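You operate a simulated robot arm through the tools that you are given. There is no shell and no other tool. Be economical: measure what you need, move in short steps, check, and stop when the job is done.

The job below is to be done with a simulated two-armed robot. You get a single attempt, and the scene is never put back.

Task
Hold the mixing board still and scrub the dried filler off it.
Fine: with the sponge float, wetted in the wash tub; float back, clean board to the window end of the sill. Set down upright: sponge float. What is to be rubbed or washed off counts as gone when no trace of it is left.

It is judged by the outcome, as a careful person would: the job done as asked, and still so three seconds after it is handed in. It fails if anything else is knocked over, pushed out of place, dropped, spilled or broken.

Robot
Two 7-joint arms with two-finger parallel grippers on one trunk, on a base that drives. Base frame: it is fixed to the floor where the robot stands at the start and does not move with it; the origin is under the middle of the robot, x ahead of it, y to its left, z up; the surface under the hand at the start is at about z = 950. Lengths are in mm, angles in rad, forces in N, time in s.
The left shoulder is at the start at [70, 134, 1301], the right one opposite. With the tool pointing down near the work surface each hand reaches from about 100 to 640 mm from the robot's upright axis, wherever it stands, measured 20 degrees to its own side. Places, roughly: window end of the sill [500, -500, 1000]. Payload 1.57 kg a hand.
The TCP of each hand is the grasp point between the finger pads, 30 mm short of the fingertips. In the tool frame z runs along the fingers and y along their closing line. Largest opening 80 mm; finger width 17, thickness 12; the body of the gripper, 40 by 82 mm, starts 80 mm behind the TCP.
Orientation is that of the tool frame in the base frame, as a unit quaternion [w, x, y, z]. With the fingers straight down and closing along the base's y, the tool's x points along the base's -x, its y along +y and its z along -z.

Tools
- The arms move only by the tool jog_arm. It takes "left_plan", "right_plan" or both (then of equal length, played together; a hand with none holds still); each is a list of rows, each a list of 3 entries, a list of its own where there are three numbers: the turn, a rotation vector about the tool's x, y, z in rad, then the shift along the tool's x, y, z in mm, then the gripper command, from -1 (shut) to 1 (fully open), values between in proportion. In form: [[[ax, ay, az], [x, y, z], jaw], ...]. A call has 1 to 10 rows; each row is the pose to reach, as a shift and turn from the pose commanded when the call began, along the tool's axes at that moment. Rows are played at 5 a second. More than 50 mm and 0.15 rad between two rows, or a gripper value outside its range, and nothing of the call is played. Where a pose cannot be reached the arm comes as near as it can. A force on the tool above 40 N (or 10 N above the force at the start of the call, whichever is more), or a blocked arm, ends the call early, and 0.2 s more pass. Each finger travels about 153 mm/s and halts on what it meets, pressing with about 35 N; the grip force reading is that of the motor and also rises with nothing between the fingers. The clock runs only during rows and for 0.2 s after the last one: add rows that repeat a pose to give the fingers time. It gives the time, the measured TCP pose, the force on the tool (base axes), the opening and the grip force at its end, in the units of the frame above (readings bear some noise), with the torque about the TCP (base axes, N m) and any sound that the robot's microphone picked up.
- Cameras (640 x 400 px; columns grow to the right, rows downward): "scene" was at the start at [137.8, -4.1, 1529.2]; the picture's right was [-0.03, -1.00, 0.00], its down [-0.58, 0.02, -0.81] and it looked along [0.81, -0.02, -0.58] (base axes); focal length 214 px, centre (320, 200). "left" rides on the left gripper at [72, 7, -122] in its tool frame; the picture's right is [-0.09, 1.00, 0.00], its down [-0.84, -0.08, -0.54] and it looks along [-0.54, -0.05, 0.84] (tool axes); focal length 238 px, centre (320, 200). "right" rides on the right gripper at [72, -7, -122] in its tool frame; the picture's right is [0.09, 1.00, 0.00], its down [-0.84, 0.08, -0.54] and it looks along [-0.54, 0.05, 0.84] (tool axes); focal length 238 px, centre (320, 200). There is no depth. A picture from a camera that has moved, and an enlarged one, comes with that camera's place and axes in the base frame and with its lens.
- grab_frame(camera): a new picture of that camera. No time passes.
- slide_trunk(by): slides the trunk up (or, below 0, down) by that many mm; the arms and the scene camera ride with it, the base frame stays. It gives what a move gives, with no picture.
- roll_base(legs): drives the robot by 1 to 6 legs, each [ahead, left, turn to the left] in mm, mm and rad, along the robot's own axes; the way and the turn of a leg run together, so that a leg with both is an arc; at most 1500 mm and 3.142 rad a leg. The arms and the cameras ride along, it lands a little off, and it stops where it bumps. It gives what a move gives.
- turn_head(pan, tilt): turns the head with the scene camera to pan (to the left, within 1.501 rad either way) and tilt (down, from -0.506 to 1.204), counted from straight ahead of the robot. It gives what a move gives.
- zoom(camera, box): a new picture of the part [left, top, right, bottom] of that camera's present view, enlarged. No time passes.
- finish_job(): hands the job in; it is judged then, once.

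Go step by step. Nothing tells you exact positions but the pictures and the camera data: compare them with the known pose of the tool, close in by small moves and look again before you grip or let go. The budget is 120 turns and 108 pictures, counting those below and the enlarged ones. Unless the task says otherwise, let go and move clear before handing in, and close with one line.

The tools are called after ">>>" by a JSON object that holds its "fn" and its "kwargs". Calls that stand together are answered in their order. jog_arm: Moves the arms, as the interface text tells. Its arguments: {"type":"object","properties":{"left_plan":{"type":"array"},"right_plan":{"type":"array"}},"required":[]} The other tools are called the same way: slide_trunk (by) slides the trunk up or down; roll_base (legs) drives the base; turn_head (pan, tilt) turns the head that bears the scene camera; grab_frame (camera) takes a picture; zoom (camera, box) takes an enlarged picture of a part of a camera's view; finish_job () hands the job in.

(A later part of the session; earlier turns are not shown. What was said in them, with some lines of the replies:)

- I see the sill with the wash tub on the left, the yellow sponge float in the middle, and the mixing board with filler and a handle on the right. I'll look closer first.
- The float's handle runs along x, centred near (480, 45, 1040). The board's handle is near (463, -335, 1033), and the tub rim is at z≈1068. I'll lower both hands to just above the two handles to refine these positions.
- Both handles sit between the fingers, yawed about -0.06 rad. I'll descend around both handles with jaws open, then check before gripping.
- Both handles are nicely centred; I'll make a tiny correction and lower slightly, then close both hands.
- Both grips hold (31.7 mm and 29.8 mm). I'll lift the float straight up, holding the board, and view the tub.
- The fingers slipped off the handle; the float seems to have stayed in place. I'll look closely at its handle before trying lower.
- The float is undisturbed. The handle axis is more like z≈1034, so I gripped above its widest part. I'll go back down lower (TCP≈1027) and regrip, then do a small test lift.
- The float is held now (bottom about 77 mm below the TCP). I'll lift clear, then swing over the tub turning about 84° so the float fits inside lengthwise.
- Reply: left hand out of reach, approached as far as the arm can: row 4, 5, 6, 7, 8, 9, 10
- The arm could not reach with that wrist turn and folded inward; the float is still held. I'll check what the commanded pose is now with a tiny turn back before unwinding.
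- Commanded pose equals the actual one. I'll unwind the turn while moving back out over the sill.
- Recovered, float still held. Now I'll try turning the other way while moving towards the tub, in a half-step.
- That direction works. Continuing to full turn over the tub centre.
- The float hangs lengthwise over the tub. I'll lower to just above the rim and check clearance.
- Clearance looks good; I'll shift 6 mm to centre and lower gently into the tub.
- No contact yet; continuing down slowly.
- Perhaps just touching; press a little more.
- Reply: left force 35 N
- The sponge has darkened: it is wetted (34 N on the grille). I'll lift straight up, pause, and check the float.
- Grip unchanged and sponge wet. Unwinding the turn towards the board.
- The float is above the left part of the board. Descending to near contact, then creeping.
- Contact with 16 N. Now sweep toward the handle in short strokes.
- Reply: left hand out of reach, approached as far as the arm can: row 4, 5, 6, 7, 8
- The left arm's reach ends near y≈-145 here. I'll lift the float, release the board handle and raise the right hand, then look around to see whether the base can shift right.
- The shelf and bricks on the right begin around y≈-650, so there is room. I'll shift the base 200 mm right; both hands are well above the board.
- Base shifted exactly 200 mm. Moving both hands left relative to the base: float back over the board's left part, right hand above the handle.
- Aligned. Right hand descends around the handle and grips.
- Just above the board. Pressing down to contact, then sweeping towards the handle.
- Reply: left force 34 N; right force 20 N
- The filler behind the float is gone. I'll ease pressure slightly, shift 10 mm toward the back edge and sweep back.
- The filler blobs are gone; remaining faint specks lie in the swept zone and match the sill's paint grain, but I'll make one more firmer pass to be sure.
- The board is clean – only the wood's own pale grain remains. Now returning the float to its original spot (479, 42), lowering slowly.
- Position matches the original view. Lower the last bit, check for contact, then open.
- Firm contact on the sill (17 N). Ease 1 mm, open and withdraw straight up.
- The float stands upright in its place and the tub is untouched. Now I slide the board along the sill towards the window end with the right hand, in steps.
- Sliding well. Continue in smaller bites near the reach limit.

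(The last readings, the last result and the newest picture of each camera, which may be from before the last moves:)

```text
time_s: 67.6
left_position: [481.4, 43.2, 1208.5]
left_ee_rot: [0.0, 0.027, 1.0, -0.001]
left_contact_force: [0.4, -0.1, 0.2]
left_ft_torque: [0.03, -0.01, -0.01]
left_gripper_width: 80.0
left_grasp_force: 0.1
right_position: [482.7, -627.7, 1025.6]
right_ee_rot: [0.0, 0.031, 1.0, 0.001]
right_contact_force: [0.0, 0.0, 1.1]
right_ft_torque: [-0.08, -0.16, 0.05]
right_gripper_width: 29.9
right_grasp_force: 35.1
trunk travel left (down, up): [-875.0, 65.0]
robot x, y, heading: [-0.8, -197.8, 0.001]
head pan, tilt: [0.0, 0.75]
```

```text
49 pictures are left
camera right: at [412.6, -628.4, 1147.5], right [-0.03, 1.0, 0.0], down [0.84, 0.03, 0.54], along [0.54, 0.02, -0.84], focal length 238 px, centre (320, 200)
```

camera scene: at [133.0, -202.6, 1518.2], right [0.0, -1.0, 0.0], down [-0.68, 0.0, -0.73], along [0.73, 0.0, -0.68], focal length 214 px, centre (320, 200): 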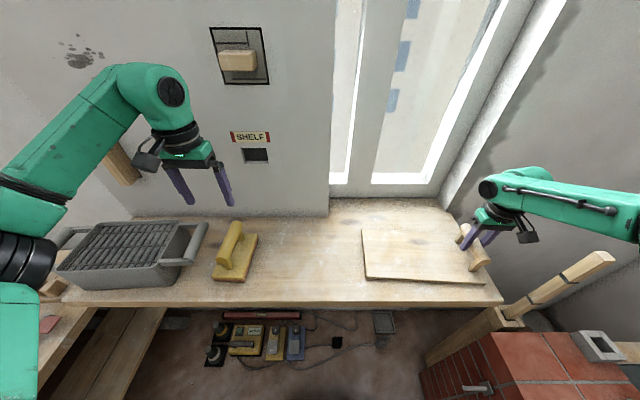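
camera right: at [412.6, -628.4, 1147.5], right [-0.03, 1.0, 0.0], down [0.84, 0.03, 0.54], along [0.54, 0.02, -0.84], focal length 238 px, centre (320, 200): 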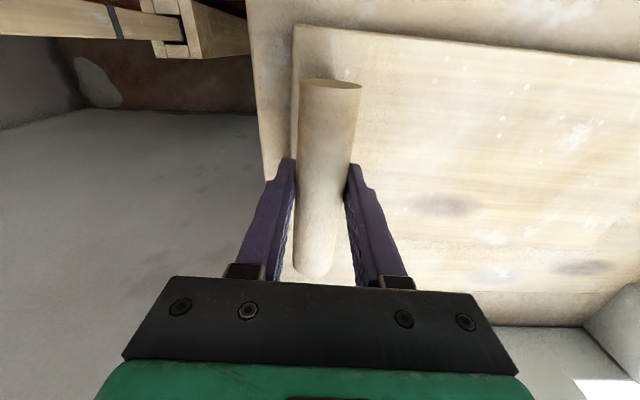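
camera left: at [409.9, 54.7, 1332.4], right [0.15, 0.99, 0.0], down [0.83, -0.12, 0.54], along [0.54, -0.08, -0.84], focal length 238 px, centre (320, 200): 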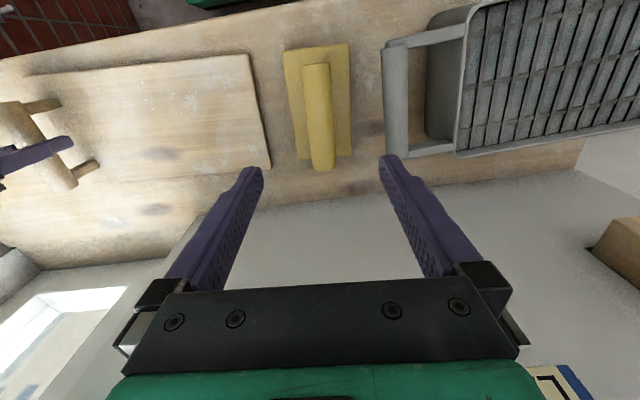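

The board is at the window end, centred near (490, -494), fully on the sill. Release and rise.

>>> {"fn": "jog_arm", "kwargs": {"right_plan": [[[0, 0, 0], [0, 0, 0], 0], [[0, 0, 0], [0, 0, 0], 1], [[0, 0, 0], [0, 0, 0], 1], [[0, 0, 0], [0, 0, -20], 1], [[0, 0, 0], [0, 0, -60], 1], [[0, 0, 0], [0, 0, -100], 1], [[0, 0, 0], [0, 0, -140], 1], [[0, 0, 0], [0, 20, -170], 1]]}}

>>> {"fn": "grab_frame", "kwargs": {"camera": "scene"}}

>>> {"fn": "zoom", "kwargs": {"camera": "scene", "box": [330, 180, 550, 320]}}

>>> {"fn": "zoom", "kwargs": {"camera": "right", "box": [200, 0, 640, 260]}}

```text
time_s: 69.4
left_position: [480.5, 43.9, 1209.8]
left_ee_rot: [0.0, 0.027, 1.0, 0.0]
left_contact_force: [-0.3, 0.0, -0.6]
left_ft_torque: [-0.04, 0.01, 0.0]
left_gripper_width: 80.2
left_grasp_force: 0.0
right_position: [484.8, -606.8, 1198.7]
right_ee_rot: [0.0, 0.031, 1.0, -0.001]
right_contact_force: [0.5, -0.1, 0.1]
right_ft_torque: [-0.02, -0.02, -0.01]
right_gripper_width: 80.1
right_grasp_force: 0.0
trunk travel left (down, up): [-875.0, 65.0]
robot x, y, heading: [-2.1, -204.3, 0.001]
head pan, tilt: [0.0, 0.75]
```

```text
48 pictures are left
camera scene: at [132.5, -201.0, 1518.2], right [0.0, -1.0, 0.0], down [-0.68, 0.0, -0.73], along [0.73, 0.0, -0.68], focal length 214 px, centre (320, 200)
```

scene: 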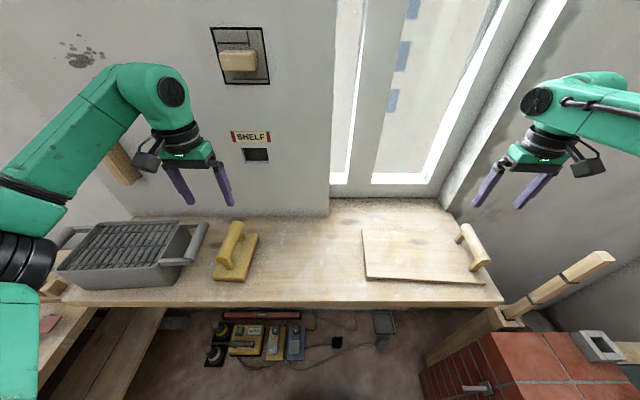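

```text
2.86 times, centred on (440, 250) of scene
camera zoom: at [132.5, -201.0, 1518.2], right [0.0, -1.0, 0.0], down [-0.68, 0.0, -0.73], along [0.73, 0.0, -0.68], focal length 613 px, centre (-23, 57)
```

zoom: 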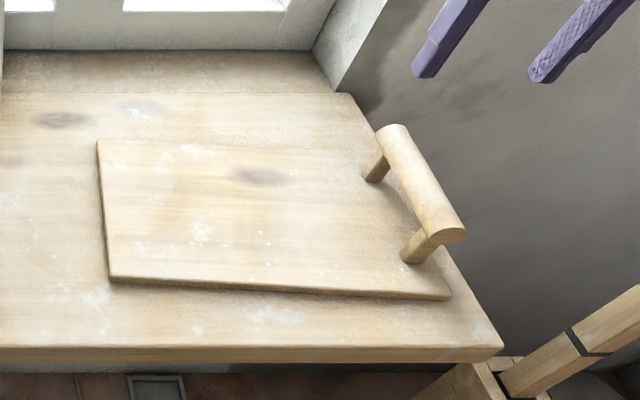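

```text
1.45 times, centred on (420, 130) of right
camera zoom: at [413.8, -606.5, 1318.9], right [-0.03, 1.0, 0.0], down [0.84, 0.03, 0.54], along [0.54, 0.01, -0.84], focal length 347 px, centre (174, 302)
```

zoom: 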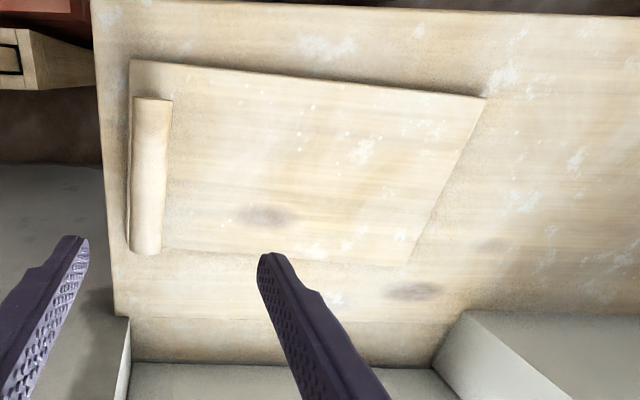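

The float is back upright in its place. The board is clean at the window end of the sill, and both hands are clear.

>>> {"fn": "finish_job", "kwargs": {}}

```text
The job is handed in.
```

I scrubbed the mixing board with the wetted sponge float. The float is standing upright back where it was, and the board lies at the window end of the sill. I held the board by its handle while scrubbing. A few pale specks remain on it; I took them for marks in the wood, because four passes left them unchanged and the sill has the same ones.
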